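You operate a simulated robot arm through the tools that you are given. There is no shell and no other tool. Be economical: measure what you need, move in short steps, check, and stop when the job is done.

You are at the controls of a simulated robot arm. One attempt, no reset.

Task
Lift the clear cover off, brush the dust off the model car and fit the cover back.
Fine: set the cover down on the desk; use the dust brush and stand it back; the car stays on its plinth.

Only the result counts: the job must be done as asked and must still hold three seconds after the hand-in. Knocking over, shifting, dropping, spilling or breaking anything else fails it. A push-on lid holds only when it is set on centred and level and pressed home; a screw cap is set on level and turned clockwise until tight.

Robot
A 6-joint arm with a two-finger parallel gripper, fixed in place. Base frame: the origin is at the foot of the arm, x ahead of it, y to its left, z up. Units: mm, rad, N and s.
With the tool pointing down near the work surface it reaches from about 180 to 760 mm from the base axis. Its first joint turns from -2.897 to 2.897 rad. Payload 3.91 kg.
The tool frame sits at the grasp point between the pads (the TCP): z along the fingers, y along the line on which they close. The tips reach 30 mm beyond it. Largest opening 110 mm; finger width 20, thickness 10; the body of the gripper, 48 by 112 mm, starts 55 mm behind the TCP.
Orientation is told as [roll, pitch, yaw] about the base's x, y, z axes, in that order, counted from this pose: with the fingers straight down and closing along the base's y, the tool's x points along the base's -x, its y along +y and its z along -z.

Tools
- The arm moves only by the tool drive_tool. Its argument "increments" is a list of rows, each a list of 3 entries, a list of its own where there are three numbers: the shift along the tool's x, y, z in units of 30 mm (1.0 is 30 mm), then the turn, a rotation vector about the tool's x, y, z in units of 4 degrees (1.0 is 4 degrees), then the gripper command, from -1 (shut) to 1 (fully open), values between in proportion. In form: [[[x, y, z], [ax, ay, az], fingers], ...]. A call has 1 to 8 rows; each row shifts and turns the commanded pose from where the row before left it, along the tool's axes as they then stand. A call with a number of a shift or a turn outside -1 to 1 is refused whole. Each row takes 0.2 s and may step no farther than 50 mm and 0.15 rad from the row before; otherwise, or with a gripper value out of range, the whole call is refused. Where a pose cannot be reached the arm comes as near as it can. A force on the tool above 90 N (or 10 N above the force at the start of the call, whichever is more), or a blocked arm, ends the call early, and 0.2 s more pass. The fingers move at their own pace (about 45 mm/s each) and stop on an object; they squeeze with about 45 N. The grip force told is the motor's: it shows also when the fingers shut on nothing. Time passes only in rows, and 0.2 s behind the last, so rows that do not move let the fingers close. It gives the time, the measured TCP pose, the force on the tool (base axes), the opening and the grip force at its end, in the units of the frame above (readings bear some noise).
- Cameras (640 x 400 px; columns grow to the right, rows downward): "scene" is fixed at [232.4, -647.9, 1512.8]; the picture's right is [1.00, -0.09, 0.00], its down [-0.05, -0.54, -0.84] and it looks along [0.07, 0.84, -0.54] (base axes); focal length 335 px, centre (320, 200). "wrist" rides on the gripper at [71, 22, -107] in the tool frame; the picture's right is [-0.29, 0.96, 0.00], its down [-0.76, -0.23, -0.61] and it looks along [-0.58, -0.18, 0.79] (tool axes); focal length 243 px, centre (320, 200). There is no depth. A picture from a camera that has moved, and an enlarged one, comes with that camera's place and axes in the base frame and with its lens. The place of the scene camera against the robot may be out by one fixed shift of up to 25 mm in any direction.
- get_image(camera): a new picture of that camera. The clock stands still meanwhile.
- raise_lower(by): slides the trunk up (or, below 0, down) by that many mm; the arm rides with it, the base frame stays. It gives what a move gives, with no picture.
- close_up(camera, box): a new picture of the part [left, top, right, bottom] of that camera's present view, enlarged. The clock stands still meanwhile.
- sign_off(): hands the job in; it is judged then, once.

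Work in short steps. Places have to be worked out from the pictures, the camera data and where the tool is seen: move nearer, look again, correct. Check each grasp and each placing, and mend what went wrong. You have 120 turns and 76 pictures in all, those below and enlarged ones among them. Open the gripper and draw the arm clear of the work before you hand the job in, unless the task says otherwise; then end with one line.

The tools are called by a JSON object that holds its "method" and its "body". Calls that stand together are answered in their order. drive_tool: Moves the arm, as the interface text tells. Its arguments: {"type":"object","properties":{"increments":{"type":"array","items":{"type":"array"}}},"required":["increments"]} The other tools are called the same way: raise_lower (by) slides the trunk up or down; get_image (camera) takes a picture; close_up (camera, box) takes an enlarged picture of a part of a camera's view; sign_off () hands the job in.

At the start:

```text
clock: 0.0
tool_pos: [87.5, 380.3, 1165.4]
tcp_rot: [0.002, 0.001, 0.0]
contact_force: [0.0, -0.1, -0.5]
finger_gap: 110.0
finger_force: 0.0
trunk travel left (down, up): [-475.0, 115.0]
```

scene: 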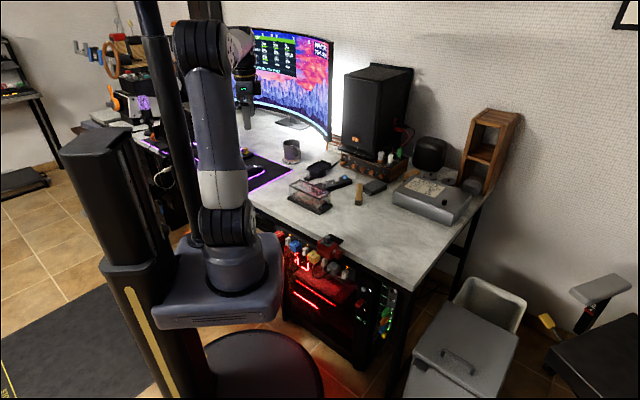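
wrist: 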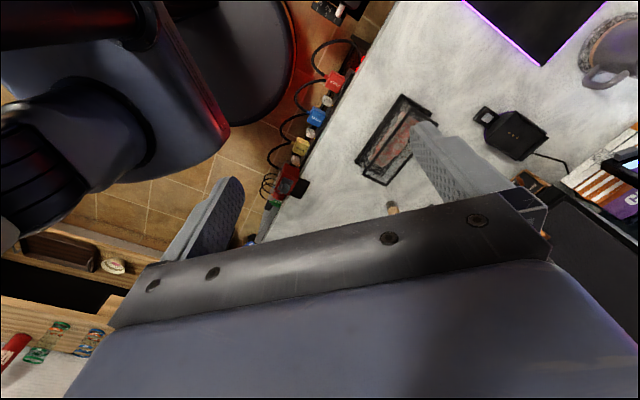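

The cover with the car stands near the front edge of the desk, with a small brush-like thing to its right. I take close-ups to measure.

{"method": "close_up", "body": {"camera": "scene", "box": [270, 140, 400, 221]}}

{"method": "close_up", "body": {"camera": "wrist", "box": [300, 60, 560, 222]}}

```text
4.92 times, centred on (335, 180) of scene
camera zoom: at [232.4, -647.9, 1512.8], right [1.0, -0.09, 0.0], down [-0.05, -0.54, -0.84], along [0.07, 0.84, -0.54], focal length 1649 px, centre (246, 296)
```

zoom: 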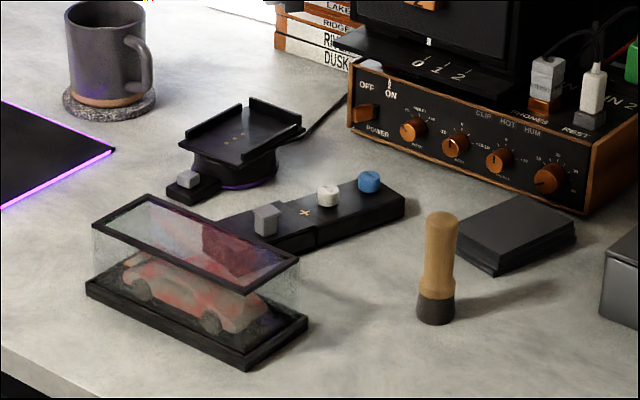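

```text
2.46 times, centred on (430, 141) of wrist
camera zoom: at [16.4, 401.8, 1271.8], right [0.29, 0.96, 0.0], down [0.76, -0.23, 0.61], along [0.58, -0.18, -0.79], focal length 597 px, centre (49, 345)
```

zoom: 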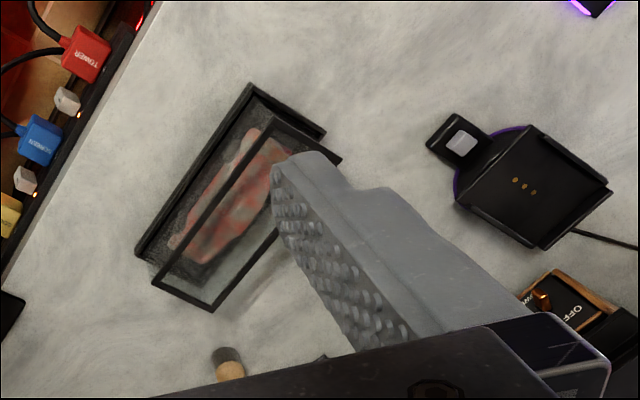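

Estimates: the case is centred near (281,490), about 178x80, with its long axis along (1,-1). The brush stands near (470,462). I move over the case at a safe height.

{"method": "drive_tool", "body": {"increments": [[[-0.92, 0.52, 0.6], [0, 0, 0], 1], [[-0.92, 0.52, 0.6], [0, 0, 0], 1], [[-0.92, 0.52, 0.6], [0, 0, 0], 1], [[-0.92, 0.52, 0.6], [0, 0, 0], 1], [[-0.92, 0.52, 0.6], [0, 0, 0], 1], [[-0.92, 0.52, 0.6], [0, 0, 0], 1], [[-0.92, 0.52, 0.6], [0, 0, 0], 1]]}}

{"method": "drive_tool", "body": {"increments": [[[0, 0, 0.3], [0, 0, 1], 1], [[0, 0, 0.3], [0, 0, 1], 1], [[0, 0, 0.3], [0, 0, 1], 1], [[0, 0, 0.3], [0, 0, 1], 1], [[0, 0, 0], [0, 0, 1], 1], [[0, 0, 0], [0, 0, 1], 1], [[0, 0, 0], [0, 0, 1], 1], [[0, 0, 0], [0, 0, 1], 1]]}}

{"method": "drive_tool", "body": {"increments": [[[0, 0, 0], [0, 0, 1], 1], [[0, 0, 0], [0, 0, 1], 1], [[0, 0, 0], [0, 0, 1], 1], [[0, 0, 0], [0, 0, 0.25], 1]]}}

{"method": "get_image", "body": {"camera": "wrist"}}

{"method": "get_image", "body": {"camera": "scene"}}

```text
clock: 1.6
tool_pos: [282.3, 489.8, 1038.3]
tcp_rot: [0.0, -0.001, 0.002]
contact_force: [0.1, 0.0, 0.2]
finger_gap: 110.1
finger_force: 0.1
trunk travel left (down, up): [-475.0, 115.0]
```

```text
clock: 3.4
tool_pos: [281.9, 490.5, 1004.3]
tcp_rot: [-0.001, -0.002, -0.558]
contact_force: [-0.3, 0.1, -0.5]
finger_gap: 109.9
finger_force: 0.2
trunk travel left (down, up): [-475.0, 115.0]
```

```text
clock: 4.4
tool_pos: [282.4, 488.5, 1002.8]
tcp_rot: [-0.001, 0.0, -0.786]
contact_force: [-0.8, -0.1, -0.5]
finger_gap: 109.9
finger_force: 0.0
trunk travel left (down, up): [-475.0, 115.0]
```

```text
71 pictures are left
camera wrist: at [245.8, 555.2, 1109.7], right [0.88, 0.47, 0.0], down [0.37, -0.7, 0.61], along [0.29, -0.54, -0.79], focal length 243 px, centre (320, 200)
```

wrist: 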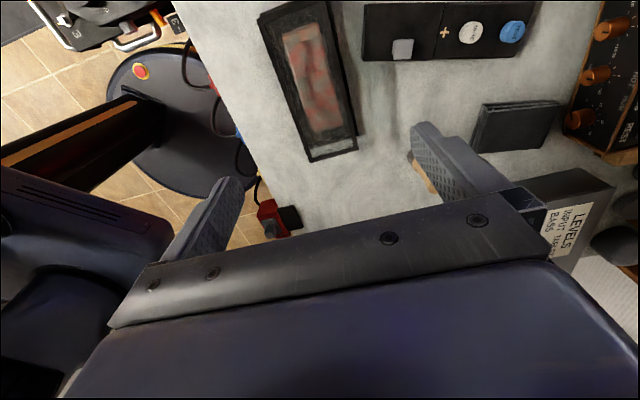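

```text
70 pictures are left
```

scene: 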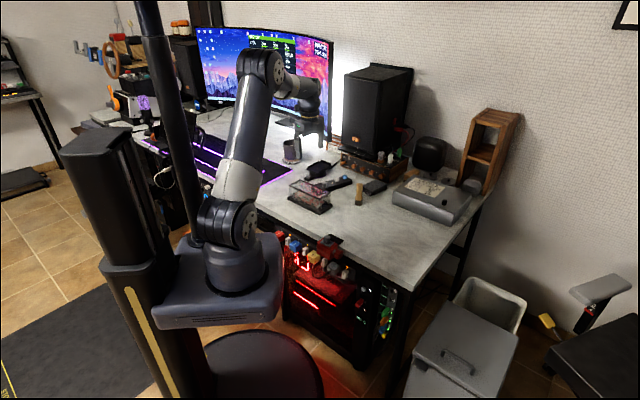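

The case is in view from above. I zoom in to measure its base and top.

{"method": "close_up", "body": {"camera": "wrist", "box": [220, 0, 476, 160]}}

```text
2.50 times, centred on (348, 80) of wrist
camera zoom: at [245.8, 555.2, 1109.7], right [0.88, 0.47, 0.0], down [0.37, -0.7, 0.61], along [0.29, -0.54, -0.79], focal length 606 px, centre (250, 500)
```

zoom: 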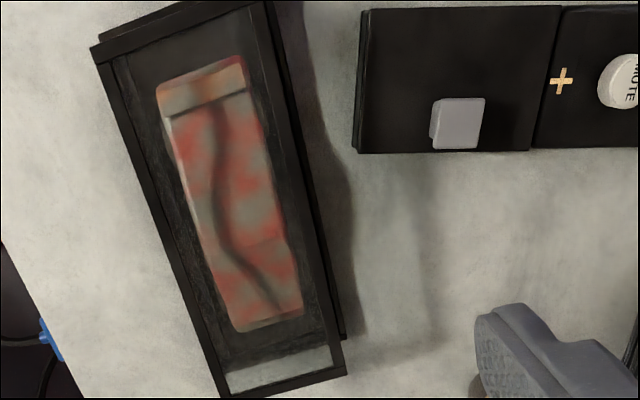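

The cover top is about 65x155 at z≈825, centred near (275,490), with the long axis at -45°. I correct the offset, narrow the opening to about 90 to miss the key strip, and descend partway.

{"method": "drive_tool", "body": {"increments": [[[0.2, -0.13, 0.7], [0, 0, 0], 0.65], [[0, 0, 0.9], [0, 0, 0], 0.65], [[0, 0, 0.9], [0, 0, 0], 0.65], [[0, 0, 0.5], [0, 0, 0], 0.65], [[0, 0, 0], [0, 0, 0], 0.65]]}}

{"method": "get_image", "body": {"camera": "wrist"}}

{"method": "close_up", "body": {"camera": "scene", "box": [270, 130, 400, 211]}}

```text
clock: 5.6
tool_pos: [276.0, 491.9, 914.8]
tcp_rot: [0.0, 0.001, -0.786]
contact_force: [0.1, 0.0, 0.4]
finger_gap: 90.8
finger_force: 0.0
trunk travel left (down, up): [-475.0, 115.0]
```

```text
68 pictures are left
camera wrist: at [239.4, 557.4, 1020.4], right [0.88, 0.47, 0.0], down [0.37, -0.7, 0.61], along [0.29, -0.54, -0.79], focal length 243 px, centre (320, 200)
```

wrist: 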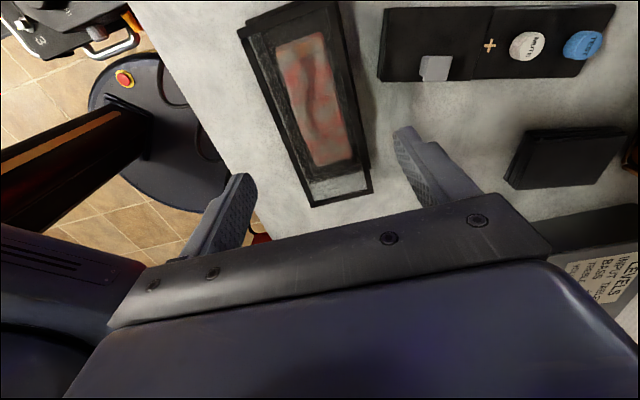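

```text
4.92 times, centred on (335, 170) of scene
camera zoom: at [232.4, -647.9, 1512.8], right [1.0, -0.09, 0.0], down [-0.05, -0.54, -0.84], along [0.07, 0.84, -0.54], focal length 1649 px, centre (246, 345)
```

zoom: 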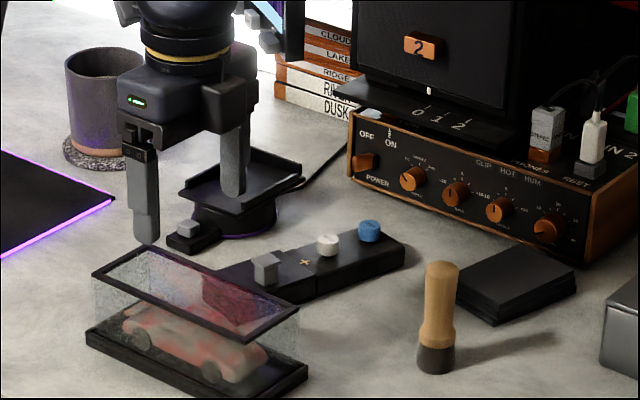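

The height looks consistent. I go down until the tips are just above the cover and check the centring.

{"method": "drive_tool", "body": {"increments": [[[0, 0, 0.8], [0, 0, 0], 0.65], [[0, 0, 0.8], [0, 0, 0], 0.65], [[0, 0, 0], [0, 0, 0], 0.65]]}}

{"method": "get_image", "body": {"camera": "wrist"}}

{"method": "close_up", "body": {"camera": "scene", "box": [270, 150, 350, 200]}}

```text
clock: 6.4
tool_pos: [274.0, 491.5, 864.8]
tcp_rot: [0.0, -0.001, -0.784]
contact_force: [-0.5, -0.2, -0.7]
finger_gap: 90.7
finger_force: 0.1
trunk travel left (down, up): [-475.0, 115.0]
```

```text
66 pictures are left
camera wrist: at [238.7, 557.1, 971.5], right [0.88, 0.47, 0.0], down [0.37, -0.7, 0.61], along [0.29, -0.54, -0.79], focal length 243 px, centre (320, 200)
```

wrist: 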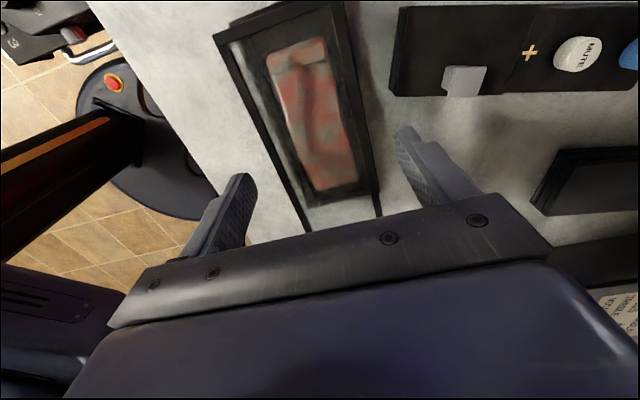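

```text
8.00 times, centred on (310, 175) of scene
camera zoom: at [232.4, -647.9, 1512.8], right [1.0, -0.09, 0.0], down [-0.05, -0.54, -0.84], along [0.07, 0.84, -0.54], focal length 2679 px, centre (400, 400)
```

zoom: 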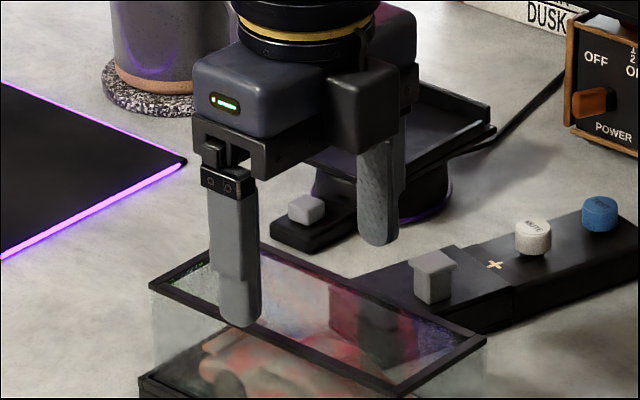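

The wrist geometry puts the gripper within 1 mm of the cover's centre line. I descend to z≈810, with tips at about 780, above the plinth ledge.

{"method": "drive_tool", "body": {"increments": [[[0, 0.03, 0.6], [0, 0, 0], 0.65], [[0, 0, 0.6], [0, 0, 0], 0.65], [[0, 0, 0.6], [0, 0, 0], 0.65], [[0, 0, 0], [0, 0, 0], 0.65]]}}

{"method": "close_up", "body": {"camera": "scene", "box": [270, 160, 350, 210]}}

{"method": "close_up", "body": {"camera": "wrist", "box": [160, 0, 480, 200]}}

```text
clock: 7.4
tool_pos: [276.7, 491.0, 811.2]
tcp_rot: [0.0, 0.001, -0.785]
contact_force: [0.0, -0.1, 0.1]
finger_gap: 90.9
finger_force: 0.0
trunk travel left (down, up): [-475.0, 115.0]
```

```text
8.00 times, centred on (310, 185) of scene
camera zoom: at [232.4, -647.9, 1512.8], right [1.0, -0.09, 0.0], down [-0.05, -0.54, -0.84], along [0.07, 0.84, -0.54], focal length 2679 px, centre (400, 320)
```

zoom: 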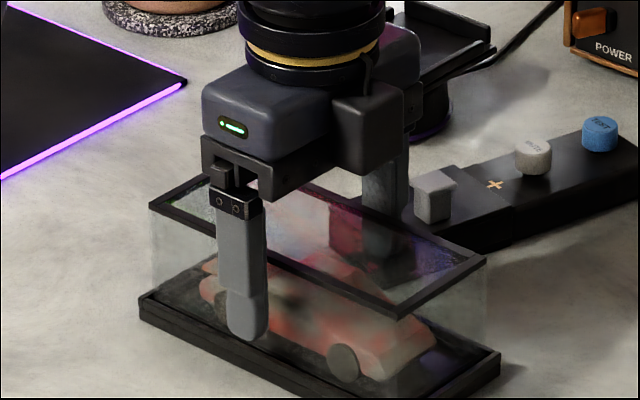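

```text
2.00 times, centred on (320, 100) of wrist
camera zoom: at [240.6, 556.8, 917.9], right [0.88, 0.47, 0.0], down [0.38, -0.7, 0.61], along [0.29, -0.54, -0.79], focal length 485 px, centre (320, 400)
```

zoom: 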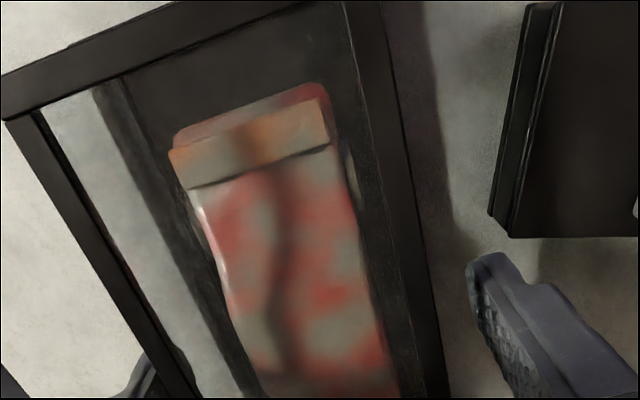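

The fingers straddle the cover cleanly. I shift 6 mm along the long axis toward the middle and close partially first.

{"method": "drive_tool", "body": {"increments": [[[-0.2, 0, 0], [0, 0, 0], 0.65], [[0, 0, 0], [0, 0, 0], 0.3], [[0, 0, 0], [0, 0, 0], 0.3]]}}

{"method": "close_up", "body": {"camera": "scene", "box": [270, 160, 350, 210]}}

{"method": "close_up", "body": {"camera": "wrist", "box": [160, 50, 480, 250]}}

```text
clock: 8.2
tool_pos: [280.0, 486.7, 811.7]
tcp_rot: [0.001, 0.001, -0.786]
contact_force: [0.1, 0.2, -0.3]
finger_gap: 71.4
finger_force: 0.0
trunk travel left (down, up): [-475.0, 115.0]
```

```text
8.00 times, centred on (310, 185) of scene
camera zoom: at [232.4, -647.9, 1512.8], right [1.0, -0.09, 0.0], down [-0.05, -0.54, -0.84], along [0.07, 0.84, -0.54], focal length 2679 px, centre (400, 320)
```

zoom: 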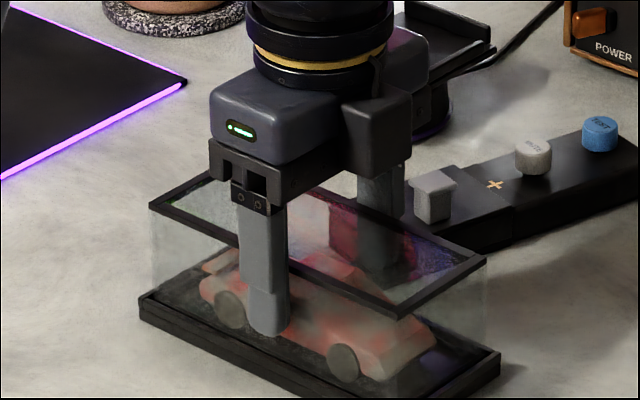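

```text
2.00 times, centred on (320, 150) of wrist
camera zoom: at [244.2, 552.4, 918.2], right [0.88, 0.47, 0.0], down [0.38, -0.7, 0.61], along [0.29, -0.54, -0.79], focal length 485 px, centre (320, 300)
```

zoom: 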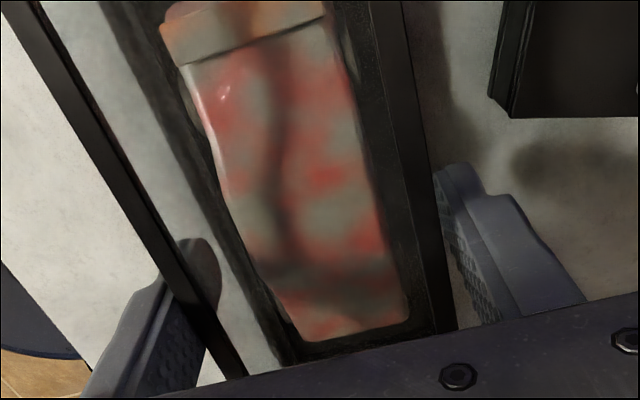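

Both fingers are near the side walls. I close fully.

{"method": "drive_tool", "body": {"increments": [[[0, 0, 0], [0, 0, 0], 0.15], [[0, 0, 0], [0, 0, 0], 0.0], [[0, 0, 0], [0, 0, 0], -0.5], [[0, 0, 0], [0, 0, 0], -1], [[0, 0, 0], [0, 0, 0], -1]]}}

{"method": "close_up", "body": {"camera": "scene", "box": [270, 160, 350, 210]}}

```text
clock: 9.4
tool_pos: [280.8, 486.5, 811.0]
tcp_rot: [0.0, 0.0, -0.783]
contact_force: [0.3, -0.5, -0.4]
finger_gap: 67.8
finger_force: 44.6
trunk travel left (down, up): [-475.0, 115.0]
```

```text
8.00 times, centred on (310, 185) of scene
camera zoom: at [232.4, -647.9, 1512.8], right [1.0, -0.09, 0.0], down [-0.05, -0.54, -0.84], along [0.07, 0.84, -0.54], focal length 2679 px, centre (400, 320)
```

zoom: 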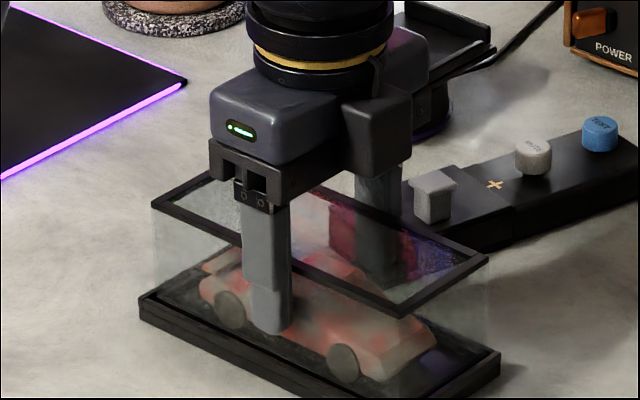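

The cover is gripped (67.8 mm, 45 N). The reference pose is (280.5,486.6,811.2). I lift straight up and look.

{"method": "drive_tool", "body": {"increments": [[[0, 0, -0.3], [0, 0, 0], -1], [[0, 0, -0.5], [0, 0, 0], -1], [[0, 0, -0.5], [0, 0, 0], -1], [[0, 0, 0], [0, 0, 0], -1]]}}

{"method": "close_up", "body": {"camera": "scene", "box": [270, 150, 350, 200]}}

```text
clock: 10.4
tool_pos: [279.5, 487.5, 848.6]
tcp_rot: [0.0, 0.0, -0.784]
contact_force: [0.7, 1.2, -0.7]
finger_gap: 67.2
finger_force: 44.9
trunk travel left (down, up): [-475.0, 115.0]
```

```text
8.00 times, centred on (310, 175) of scene
camera zoom: at [232.4, -647.9, 1512.8], right [1.0, -0.09, 0.0], down [-0.05, -0.54, -0.84], along [0.07, 0.84, -0.54], focal length 2679 px, centre (400, 400)
```

zoom: 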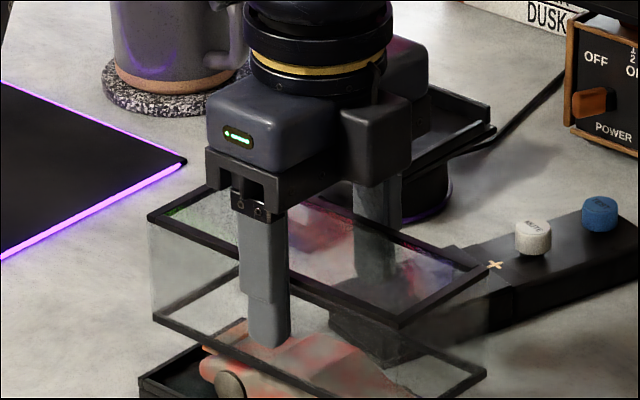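

The cover came off clean. I raise it further, then carry it 240 mm along the long axis to the free desk at about (450,317).

{"method": "drive_tool", "body": {"increments": [[[0, 0, -0.9], [0, 0, 0], -1], [[0, 0, -0.9], [0, 0, 0], -1], [[0, 0, -0.9], [0, 0, 0], -1], [[0, 0, 0], [0, 0, 0], -1]]}}

{"method": "drive_tool", "body": {"increments": [[[-1, 0, 0], [0, 0, 0], -1], [[-1, 0, 0], [0, 0, 0], -1], [[-1, 0, 0], [0, 0, 0], -1], [[-1, 0, 0], [0, 0, 0], -1], [[-1, 0, 0], [0, 0, 0], -1], [[-1, 0, 0], [0, 0, 0], -1], [[-1, 0, 0], [0, 0, 0], -1], [[-1, 0, 0], [0, 0, 0], -1]]}}

{"method": "get_image", "body": {"camera": "scene"}}

{"method": "get_image", "body": {"camera": "wrist"}}

```text
clock: 11.4
tool_pos: [277.7, 487.3, 931.6]
tcp_rot: [0.0, 0.0, -0.785]
contact_force: [0.3, -0.5, -0.1]
finger_gap: 67.8
finger_force: 45.4
trunk travel left (down, up): [-475.0, 115.0]
```

```text
clock: 13.2
tool_pos: [450.9, 316.8, 931.5]
tcp_rot: [-0.001, -0.001, -0.783]
contact_force: [-0.1, 0.2, -0.6]
finger_gap: 67.5
finger_force: 45.0
trunk travel left (down, up): [-475.0, 115.0]
```

```text
58 pictures are left
```

scene: 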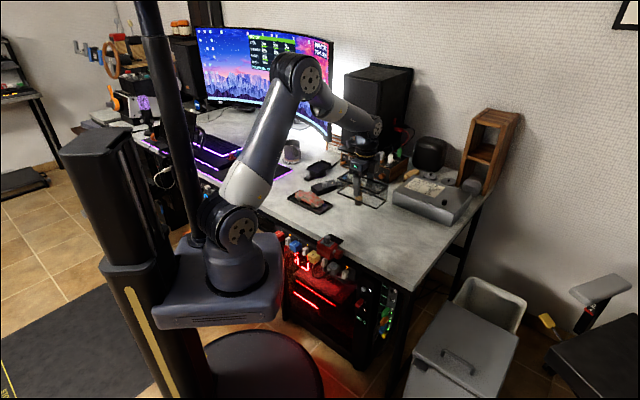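

```text
57 pictures are left
camera wrist: at [415.2, 382.6, 1037.6], right [0.88, 0.47, 0.0], down [0.38, -0.7, 0.61], along [0.29, -0.54, -0.79], focal length 243 px, centre (320, 200)
```

wrist: 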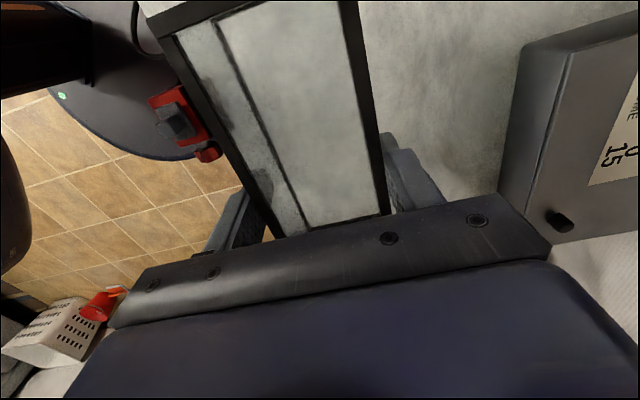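

The place is clear: the desk edge is about 100 mm from the cover's side. I descend to just above the expected contact.

{"method": "drive_tool", "body": {"increments": [[[0, 0, 0.9], [0, 0, 0], -1], [[0, 0, 0.9], [0, 0, 0], -1], [[0, 0, 0.9], [0, 0, 0], -1], [[0, 0, 0.9], [0, 0, 0], -1], [[0, 0, 0.5], [0, 0, 0], -1], [[0, 0, 0], [0, 0, 0], -1]]}}

{"method": "close_up", "body": {"camera": "scene", "box": [320, 160, 416, 220]}}

```text
clock: 14.6
tool_pos: [450.1, 317.8, 808.5]
tcp_rot: [0.001, -0.001, -0.785]
contact_force: [0.9, 0.3, -1.2]
finger_gap: 67.7
finger_force: 45.4
trunk travel left (down, up): [-475.0, 115.0]
```

```text
6.67 times, centred on (368, 190) of scene
camera zoom: at [232.4, -647.9, 1512.8], right [1.0, -0.09, 0.0], down [-0.05, -0.54, -0.84], along [0.07, 0.84, -0.54], focal length 2232 px, centre (0, 267)
```

zoom: 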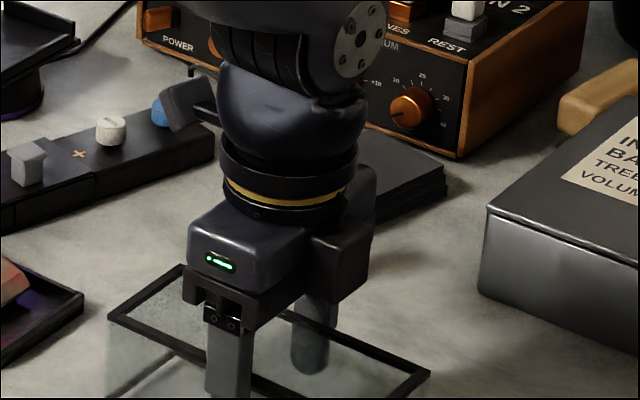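

The cover hovers about 10 mm above the desk. I lower it in small steps until contact.

{"method": "drive_tool", "body": {"increments": [[[0, 0, 0.2], [0, 0, 0], -1], [[0, 0, 0.1], [0, 0, 0], -1], [[0, 0, 0], [0, 0, 0], -1]]}}

{"method": "close_up", "body": {"camera": "scene", "box": [320, 180, 416, 240]}}

```text
clock: 15.4
tool_pos: [450.5, 318.4, 801.5]
tcp_rot: [0.007, -0.002, -0.784]
contact_force: [-1.3, -2.4, 37.7]
finger_gap: 67.8
finger_force: 44.8
trunk travel left (down, up): [-475.0, 115.0]
```

```text
6.67 times, centred on (368, 210) of scene
camera zoom: at [232.4, -647.9, 1512.8], right [1.0, -0.09, 0.0], down [-0.05, -0.54, -0.84], along [0.07, 0.84, -0.54], focal length 2232 px, centre (0, 133)
```

zoom: 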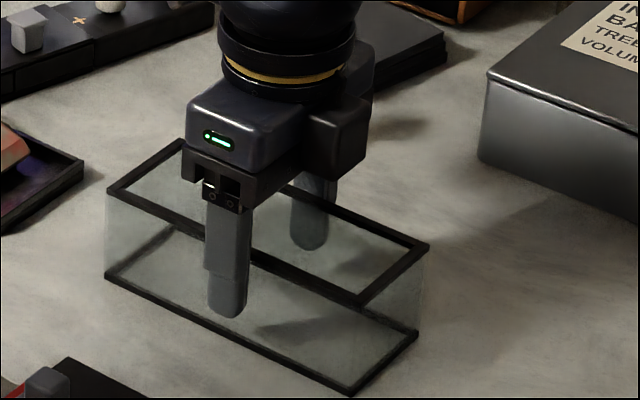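

It made contact at z≈801.5 (38 N). I relax slightly, open the gripper, and rise.

{"method": "drive_tool", "body": {"increments": [[[0, 0, -0.05], [0, 0, 0], -1], [[0, 0, 0], [0, 0, 0], -1]]}}

{"method": "drive_tool", "body": {"increments": [[[0, 0, 0], [0, 0, 0], 0.3], [[0, 0, 0], [0, 0, 0], 0.7], [[0, 0, 0], [0, 0, 0], 0.7], [[0, 0, 0], [0, 0, 0], 0.7]]}}

{"method": "drive_tool", "body": {"increments": [[[0, 0, -0.6], [0, 0, 0], 0.7], [[0, 0, -1], [0, 0, 0], 0.7], [[0, 0, -1], [0, 0, 0], 0.7], [[0, 0, -1], [0, 0, 0], 0.7], [[0, 0, -1], [0, 0, 0], 0.7], [[0, 0, -0.4], [0, 0, 0], 0.7]]}}

{"method": "close_up", "body": {"camera": "scene", "box": [280, 160, 408, 240]}}

{"method": "get_image", "body": {"camera": "wrist"}}

```text
clock: 16.0
tool_pos: [450.8, 318.5, 802.1]
tcp_rot: [0.004, 0.0, -0.787]
contact_force: [4.4, -1.6, 32.3]
finger_gap: 67.4
finger_force: 45.2
trunk travel left (down, up): [-475.0, 115.0]
```

```text
clock: 17.0
tool_pos: [449.3, 317.3, 800.8]
tcp_rot: [0.0, -0.001, -0.786]
contact_force: [0.2, 0.0, 0.1]
finger_gap: 93.3
finger_force: 0.0
trunk travel left (down, up): [-475.0, 115.0]
```

```text
clock: 18.4
tool_pos: [448.8, 317.4, 951.1]
tcp_rot: [0.0, 0.001, -0.783]
contact_force: [0.2, -0.9, -0.3]
finger_gap: 93.4
finger_force: 0.1
trunk travel left (down, up): [-475.0, 115.0]
```

```text
5.00 times, centred on (344, 200) of scene
camera zoom: at [232.4, -647.9, 1512.8], right [1.0, -0.09, 0.0], down [-0.05, -0.54, -0.84], along [0.07, 0.84, -0.54], focal length 1674 px, centre (200, 200)
```

zoom: 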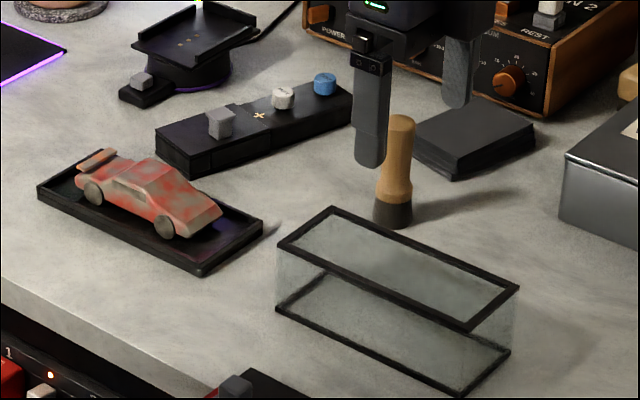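

```text
53 pictures are left
camera wrist: at [413.4, 382.6, 1057.2], right [0.88, 0.47, 0.0], down [0.38, -0.7, 0.61], along [0.29, -0.54, -0.79], focal length 243 px, centre (320, 200)
```

wrist: 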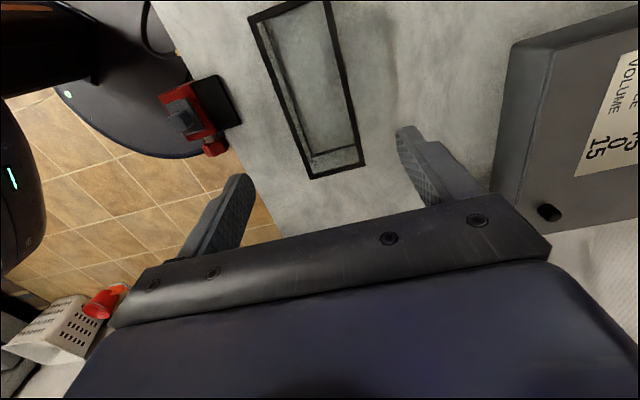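

The cover stands on the desk and the brush is still upright. I move above the brush's estimated place (478,461) to measure it with the wrist camera.

{"method": "drive_tool", "body": {"increments": [[[0.54, 0.82, 0], [0, 0, 0], 0.7], [[0.54, 0.82, 0], [0, 0, 0], 0.7], [[0.54, 0.82, 0], [0, 0, 0], 0.7], [[0.54, 0.82, 0], [0, 0, 0], 0.7], [[0.54, 0.82, 0], [0, 0, 0], 0.7], [[0, 0, 0], [0, 0, 0], 0.7]]}}

{"method": "get_image", "body": {"camera": "wrist"}}

{"method": "close_up", "body": {"camera": "scene", "box": [280, 150, 408, 230]}}

```text
clock: 19.8
tool_pos: [479.7, 463.2, 949.3]
tcp_rot: [-0.001, -0.001, -0.784]
contact_force: [0.5, 0.9, 0.2]
finger_gap: 93.6
finger_force: 0.2
trunk travel left (down, up): [-475.0, 115.0]
```

```text
52 pictures are left
camera wrist: at [443.1, 527.4, 1055.8], right [0.88, 0.47, 0.0], down [0.38, -0.7, 0.61], along [0.29, -0.54, -0.79], focal length 243 px, centre (320, 200)
```

wrist: 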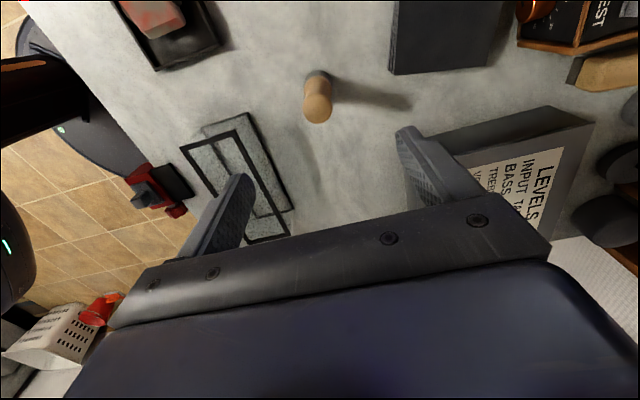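

```text
5.00 times, centred on (344, 190) of scene
camera zoom: at [232.4, -647.9, 1512.8], right [1.0, -0.09, 0.0], down [-0.05, -0.54, -0.84], along [0.07, 0.84, -0.54], focal length 1674 px, centre (200, 250)
```

zoom: 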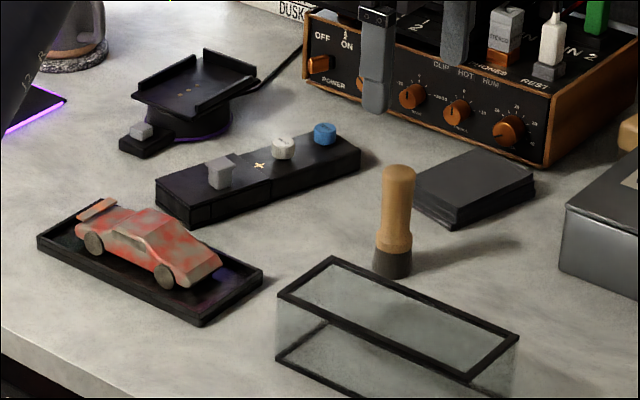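

The brush measures at about (468.5,473), about 106 mm tall and vertical. I shift over it and descend to z≈880 to check the clearances.

{"method": "drive_tool", "body": {"increments": [[[0.49, -0.03, 0], [0, 0, 0], 0.4], [[0, 0, 0.8], [0, 0, 0], 0.4], [[0, 0, 0.7], [0, 0, 0], 0.4], [[0, 0, 0], [0, 0, 0], 0.4]]}}

{"method": "get_image", "body": {"camera": "wrist"}}

{"method": "close_up", "body": {"camera": "scene", "box": [320, 150, 400, 200]}}

```text
clock: 20.8
tool_pos: [467.1, 472.0, 904.7]
tcp_rot: [-0.001, 0.0, -0.785]
contact_force: [0.4, 0.1, -0.7]
finger_gap: 77.0
finger_force: 0.0
trunk travel left (down, up): [-475.0, 115.0]
```

```text
50 pictures are left
camera wrist: at [431.7, 537.1, 1012.0], right [0.88, 0.47, 0.0], down [0.37, -0.7, 0.61], along [0.29, -0.54, -0.79], focal length 243 px, centre (320, 200)
```

wrist: 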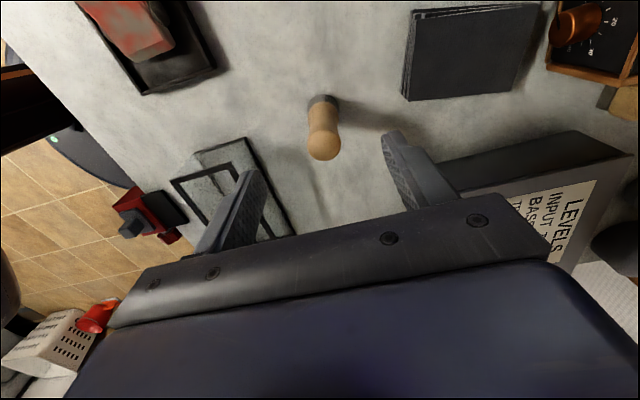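

```text
8.00 times, centred on (360, 175) of scene
camera zoom: at [232.4, -647.9, 1512.8], right [1.0, -0.09, 0.0], down [-0.05, -0.54, -0.84], along [0.07, 0.84, -0.54], focal length 2679 px, centre (0, 400)
```

zoom: 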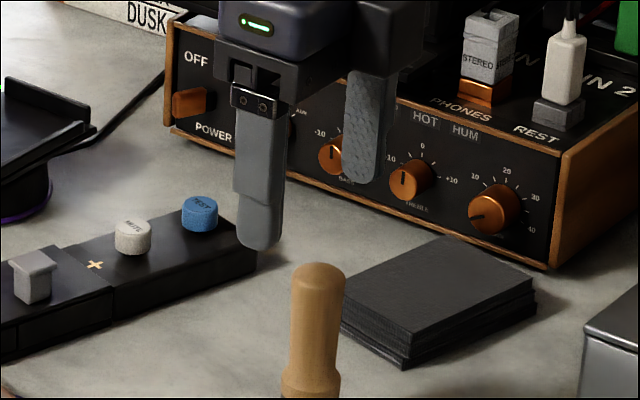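

The brush is near (471,471) with some uncertainty across the finger width. I adjust and descend around it with open fingers, then look again.

{"method": "drive_tool", "body": {"increments": [[[-0.13, 0.06, 0.7], [0, 0, 0], 0.4], [[0, 0, 0.8], [0, 0, 0], 0.4], [[0, 0, 0], [0, 0, 0], 0.4]]}}

{"method": "close_up", "body": {"camera": "wrist", "box": [160, 50, 480, 250]}}

{"method": "close_up", "body": {"camera": "scene", "box": [320, 160, 400, 210]}}

```text
clock: 21.6
tool_pos: [472.9, 468.8, 859.8]
tcp_rot: [-0.001, 0.0, -0.786]
contact_force: [0.3, 0.0, 0.8]
finger_gap: 76.9
finger_force: 0.0
trunk travel left (down, up): [-475.0, 115.0]
```

```text
2.00 times, centred on (320, 150) of wrist
camera zoom: at [436.4, 534.7, 966.7], right [0.88, 0.47, 0.0], down [0.37, -0.7, 0.61], along [0.29, -0.54, -0.79], focal length 485 px, centre (320, 300)
```

zoom: 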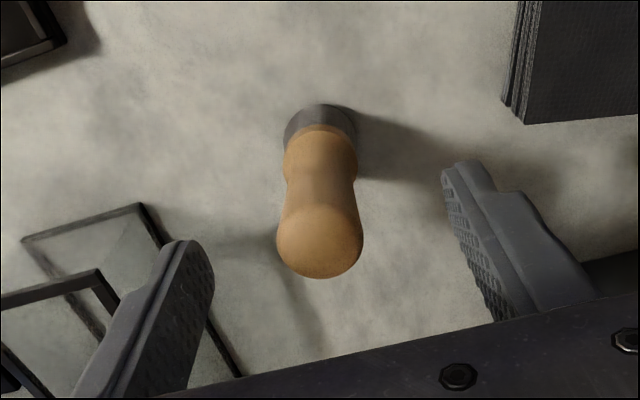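

```text
8.00 times, centred on (360, 185) of scene
camera zoom: at [232.4, -647.9, 1512.8], right [1.0, -0.09, 0.0], down [-0.05, -0.54, -0.84], along [0.07, 0.84, -0.54], focal length 2679 px, centre (0, 320)
```

zoom: 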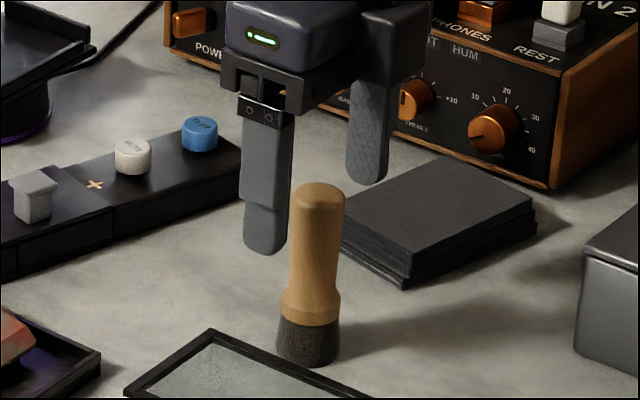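

The fingers straddle the brush with good centring. I descend to z≈816 and close.

{"method": "drive_tool", "body": {"increments": [[[0, 0, 0.7], [0, 0, 0], 0.4], [[0, 0, 0.76], [0, 0, 0], 0.4], [[0, 0, 0], [0, 0, 0], 0.0]]}}

{"method": "drive_tool", "body": {"increments": [[[0, 0, 0], [0, 0, 0], -0.2], [[0, 0, 0], [0, 0, 0], -0.4], [[0, 0, 0], [0, 0, 0], -0.6], [[0, 0, 0], [0, 0, 0], -1], [[0, 0, 0], [0, 0, 0], -1]]}}

{"method": "close_up", "body": {"camera": "scene", "box": [320, 160, 400, 210]}}

```text
clock: 22.4
tool_pos: [471.0, 471.2, 816.7]
tcp_rot: [0.0, -0.001, -0.787]
contact_force: [-0.1, 0.5, 0.7]
finger_gap: 54.9
finger_force: 0.0
trunk travel left (down, up): [-475.0, 115.0]
```

```text
clock: 23.6
tool_pos: [470.5, 469.9, 818.0]
tcp_rot: [-0.001, 0.0, -0.784]
contact_force: [-0.1, -0.3, 0.2]
finger_gap: 23.5
finger_force: 44.9
trunk travel left (down, up): [-475.0, 115.0]
```

```text
8.00 times, centred on (360, 185) of scene
camera zoom: at [232.4, -647.9, 1512.8], right [1.0, -0.09, 0.0], down [-0.05, -0.54, -0.84], along [0.07, 0.84, -0.54], focal length 2679 px, centre (0, 320)
```

zoom: 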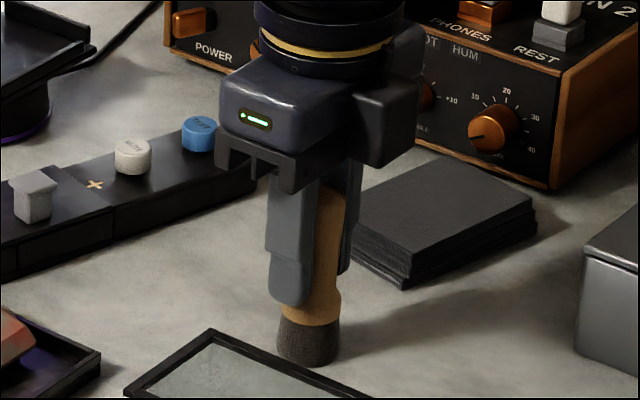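

The brush is gripped (23.5 mm), with bristle tips about 67 mm below the TCP. I lift it and go over the car at a safe height to look.

{"method": "drive_tool", "body": {"increments": [[[0, 0, -0.5], [0, 0, 0], -1], [[0, 0, -1], [0, 0, 0], -1], [[0, 0, -1], [0, 0, 0], -1], [[0, 0, -1], [0, 0, 0], -1], [[0, 0, -0.3], [0, 0, 0], -1], [[0, 0, 0], [0, 0, 0], -1]]}}

{"method": "drive_tool", "body": {"increments": [[[0.96, -0.8, 0], [0, 0, 0], -1], [[0.96, -0.8, 0], [0, 0, 0], -1], [[0.96, -0.8, 0], [0, 0, 0], -1], [[0.96, -0.8, 0], [0, 0, 0], -1], [[0.96, -0.8, 0], [0, 0, 0], -1], [[0, 0, 0], [0, 0, 0], -1]]}}

{"method": "get_image", "body": {"camera": "wrist"}}

{"method": "close_up", "body": {"camera": "scene", "box": [270, 160, 350, 210]}}

```text
clock: 25.0
tool_pos: [473.5, 470.1, 932.1]
tcp_rot: [0.001, -0.001, -0.785]
contact_force: [-0.7, 0.6, -0.2]
finger_gap: 23.1
finger_force: 44.7
trunk travel left (down, up): [-475.0, 115.0]
```

```text
clock: 26.4
tool_pos: [283.5, 485.9, 930.2]
tcp_rot: [-0.001, 0.0, -0.785]
contact_force: [-0.6, -0.5, 0.7]
finger_gap: 23.4
finger_force: 45.0
trunk travel left (down, up): [-475.0, 115.0]
```

```text
45 pictures are left
camera wrist: at [247.4, 551.7, 1037.4], right [0.88, 0.47, 0.0], down [0.37, -0.7, 0.61], along [0.29, -0.54, -0.79], focal length 243 px, centre (320, 200)
```

wrist: 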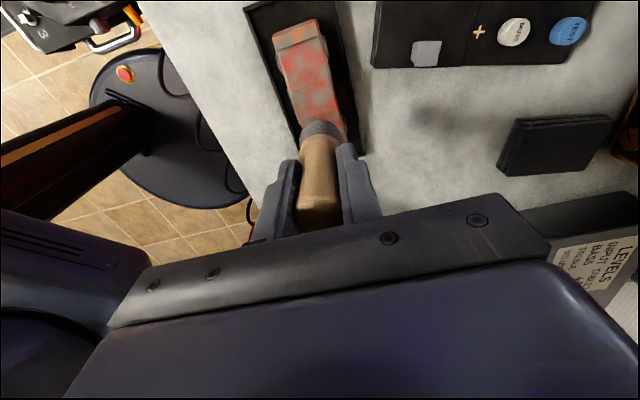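

```text
8.00 times, centred on (310, 185) of scene
camera zoom: at [232.4, -647.9, 1512.8], right [1.0, -0.09, 0.0], down [-0.05, -0.54, -0.84], along [0.07, 0.84, -0.54], focal length 2679 px, centre (400, 320)
```

zoom: 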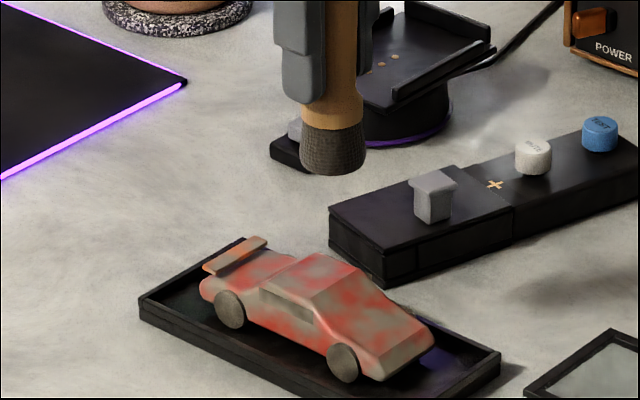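

Car profile from the pictures: centre line v≈541.5, roof z≈799 at u≈-150, tail at u≈-210 and z≈786, nose at u≈-92 and z≈775. I descend toward the roof, stopping a few mm above it.

{"method": "drive_tool", "body": {"increments": [[[0.23, -0.08, 0.6], [0, 0, 0], -1], [[0, 0, 0.7], [0, 0, 0], -1], [[0, 0, 0.55], [0, 0, 0], -1], [[0, 0, 0], [0, 0, 0], -1]]}}

{"method": "close_up", "body": {"camera": "scene", "box": [270, 160, 350, 210]}}

{"method": "close_up", "body": {"camera": "wrist", "box": [200, 0, 440, 150]}}

```text
clock: 27.4
tool_pos: [278.4, 489.4, 875.4]
tcp_rot: [-0.001, 0.001, -0.787]
contact_force: [1.0, -0.3, 0.3]
finger_gap: 23.5
finger_force: 44.9
trunk travel left (down, up): [-475.0, 115.0]
```

```text
8.00 times, centred on (310, 185) of scene
camera zoom: at [232.4, -647.9, 1512.8], right [1.0, -0.09, 0.0], down [-0.05, -0.54, -0.84], along [0.07, 0.84, -0.54], focal length 2679 px, centre (400, 320)
```

zoom: 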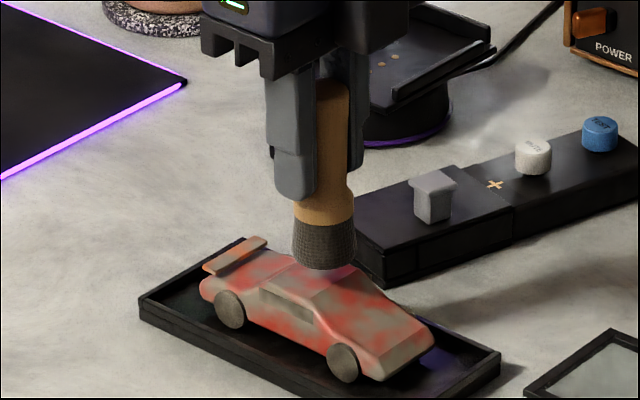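

```text
2.67 times, centred on (320, 75) of wrist
camera zoom: at [242.8, 555.6, 982.4], right [0.88, 0.47, 0.0], down [0.38, -0.7, 0.61], along [0.29, -0.54, -0.79], focal length 647 px, centre (320, 533)
```

zoom: 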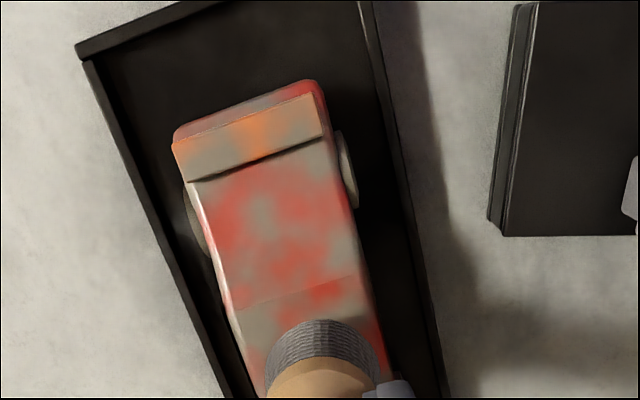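

The brush is centred just above the roof. I lower it in small steps while watching the force.

{"method": "drive_tool", "body": {"increments": [[[0, 0, 0.15], [0, 0, 0], -1], [[0, 0, 0], [0, 0, 0], -1]]}}

{"method": "drive_tool", "body": {"increments": [[[0, 0, 0.07], [0, 0, 0], -1], [[0, 0, 0], [0, 0, 0], -1]]}}

{"method": "drive_tool", "body": {"increments": [[[0, 0, 0.07], [0, 0, 0], -1], [[0, 0, 0], [0, 0, 0], -1]]}}

{"method": "close_up", "body": {"camera": "scene", "box": [270, 160, 350, 210]}}

```text
clock: 28.0
tool_pos: [279.7, 490.6, 871.2]
tcp_rot: [0.001, -0.001, -0.785]
contact_force: [-1.0, 0.5, -0.2]
finger_gap: 23.6
finger_force: 45.2
trunk travel left (down, up): [-475.0, 115.0]
```

```text
clock: 28.6
tool_pos: [278.8, 489.5, 868.1]
tcp_rot: [0.001, -0.001, -0.784]
contact_force: [0.5, 0.2, 0.0]
finger_gap: 23.5
finger_force: 44.5
trunk travel left (down, up): [-475.0, 115.0]
```

```text
clock: 29.2
tool_pos: [278.9, 492.1, 867.1]
tcp_rot: [0.001, 0.002, -0.786]
contact_force: [0.6, 0.0, -0.7]
finger_gap: 23.4
finger_force: 45.7
trunk travel left (down, up): [-475.0, 115.0]
```

```text
8.00 times, centred on (310, 185) of scene
camera zoom: at [232.4, -647.9, 1512.8], right [1.0, -0.09, 0.0], down [-0.05, -0.54, -0.84], along [0.07, 0.84, -0.54], focal length 2679 px, centre (400, 320)
```

zoom: 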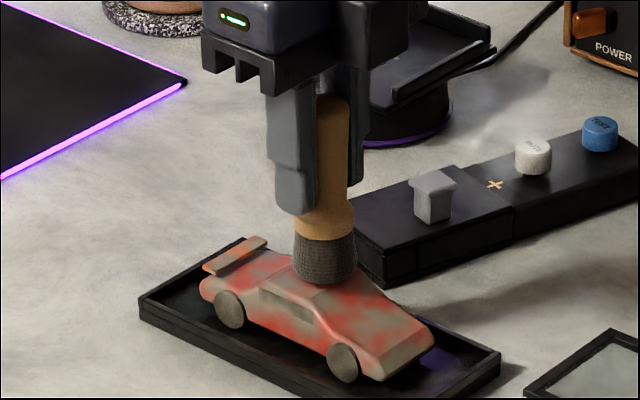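

There is no force yet and the tip is near the roof. I continue down in 2 mm steps.

{"method": "drive_tool", "body": {"increments": [[[0, 0, 0.07], [0, 0, 0], -1], [[0, 0, 0], [0, 0, 0], -1]]}}

{"method": "drive_tool", "body": {"increments": [[[0, 0, 0.07], [0, 0, 0], -1], [[0, 0, 0], [0, 0, 0], -1]]}}

{"method": "close_up", "body": {"camera": "scene", "box": [290, 170, 330, 195]}}

{"method": "close_up", "body": {"camera": "wrist", "box": [200, 0, 440, 150]}}

```text
clock: 29.8
tool_pos: [278.2, 489.5, 864.6]
tcp_rot: [0.002, 0.0, -0.786]
contact_force: [-0.8, 0.9, 0.0]
finger_gap: 23.5
finger_force: 44.9
trunk travel left (down, up): [-475.0, 115.0]
```

```text
clock: 30.4
tool_pos: [278.2, 488.8, 862.4]
tcp_rot: [-0.001, -0.001, -0.782]
contact_force: [0.6, 0.2, 3.8]
finger_gap: 23.3
finger_force: 45.1
trunk travel left (down, up): [-475.0, 115.0]
```

```text
16.00 times, centred on (310, 182) of scene
camera zoom: at [232.4, -647.9, 1512.8], right [1.0, -0.09, 0.0], down [-0.05, -0.54, -0.84], along [0.07, 0.84, -0.54], focal length 5358 px, centre (480, 480)
```

zoom: 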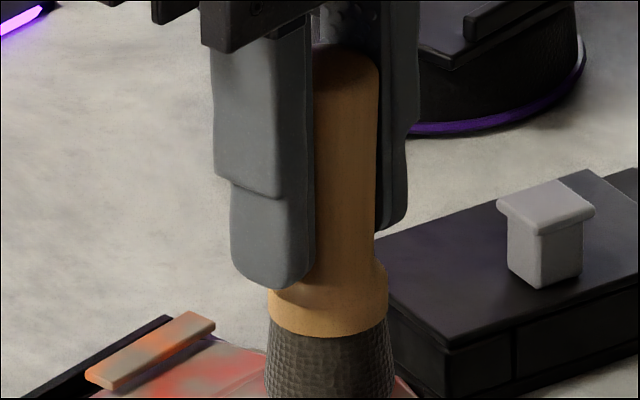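

```text
2.67 times, centred on (320, 75) of wrist
camera zoom: at [242.7, 555.4, 969.4], right [0.88, 0.47, 0.0], down [0.37, -0.7, 0.61], along [0.29, -0.54, -0.79], focal length 647 px, centre (320, 533)
```

zoom: 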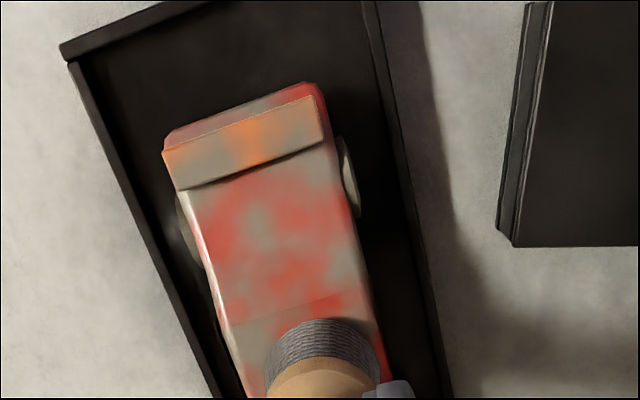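

Light contact (3.8 N) at TCP z≈862.4, so the roof is at about 795.5. I make light side strokes on the roof at this height.

{"method": "drive_tool", "body": {"increments": [[[0, 0.3, 0], [0, 0, 0], -1], [[0, -0.3, 0], [0, 0, 0], -1], [[0, -0.3, 0], [0, 0, 0], -1], [[0, 0.3, 0], [0, 0, 0], -1], [[0, 0, 0], [0, 0, 0], -1]]}}

{"method": "close_up", "body": {"camera": "scene", "box": [280, 170, 340, 208]}}

{"method": "close_up", "body": {"camera": "wrist", "box": [200, 0, 440, 150]}}

```text
clock: 31.6
tool_pos: [278.1, 488.5, 861.4]
tcp_rot: [-0.001, 0.0, -0.785]
contact_force: [-2.9, -2.4, 10.0]
finger_gap: 23.3
finger_force: 45.5
trunk travel left (down, up): [-475.0, 115.0]
```

```text
10.53 times, centred on (310, 189) of scene
camera zoom: at [232.4, -647.9, 1512.8], right [1.0, -0.09, 0.0], down [-0.05, -0.54, -0.84], along [0.07, 0.84, -0.54], focal length 3525 px, centre (425, 316)
```

zoom: 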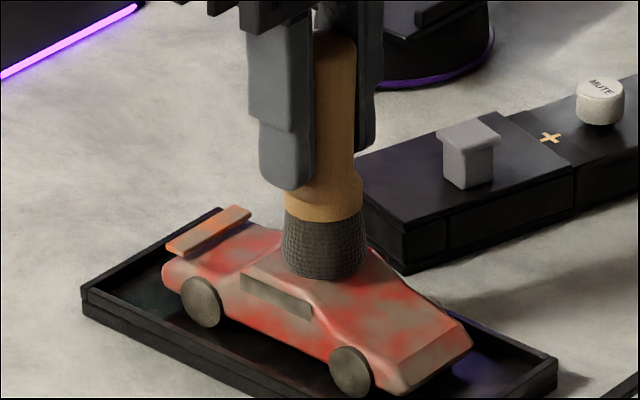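

```text
2.67 times, centred on (320, 75) of wrist
camera zoom: at [242.0, 555.4, 969.2], right [0.88, 0.47, 0.0], down [0.38, -0.7, 0.61], along [0.29, -0.54, -0.79], focal length 647 px, centre (320, 533)
```

zoom: 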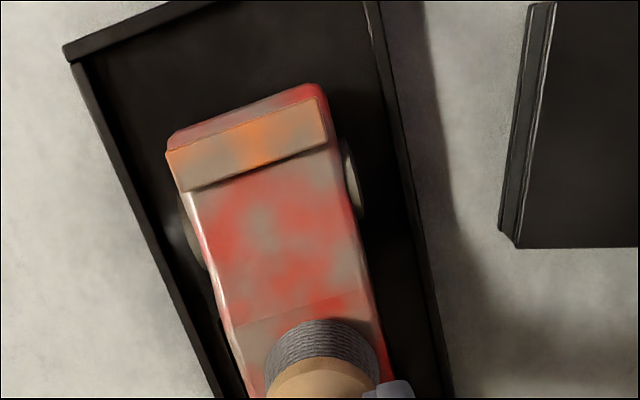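

The dust seems to be fading, the car has not moved and the force is about 10 N. I stroke toward the tail, following the slope gently.

{"method": "drive_tool", "body": {"increments": [[[0.25, 0, -0.02], [0, 0, 0], -1], [[0.25, 0, 0], [0, 0, 0], -1], [[0.25, 0, 0.0], [0, 0, 0], -1], [[0.25, 0, 0.02], [0, 0, 0], -1], [[0.25, 0, 0.05], [0, 0, 0], -1], [[0, 0, 0], [0, 0, 0], -1]]}}

{"method": "close_up", "body": {"camera": "scene", "box": [280, 170, 340, 208]}}

```text
clock: 33.0
tool_pos: [252.6, 518.0, 862.4]
tcp_rot: [0.001, -0.001, -0.786]
contact_force: [3.9, -3.0, 15.8]
finger_gap: 23.6
finger_force: 45.0
trunk travel left (down, up): [-475.0, 115.0]
```

```text
10.53 times, centred on (310, 189) of scene
camera zoom: at [232.4, -647.9, 1512.8], right [1.0, -0.09, 0.0], down [-0.05, -0.54, -0.84], along [0.07, 0.84, -0.54], focal length 3525 px, centre (425, 316)
```

zoom: 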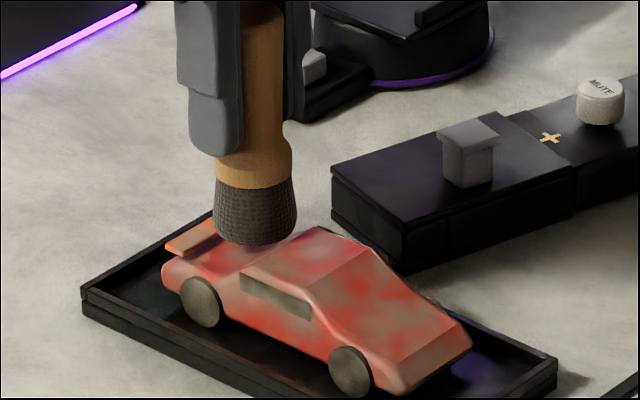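

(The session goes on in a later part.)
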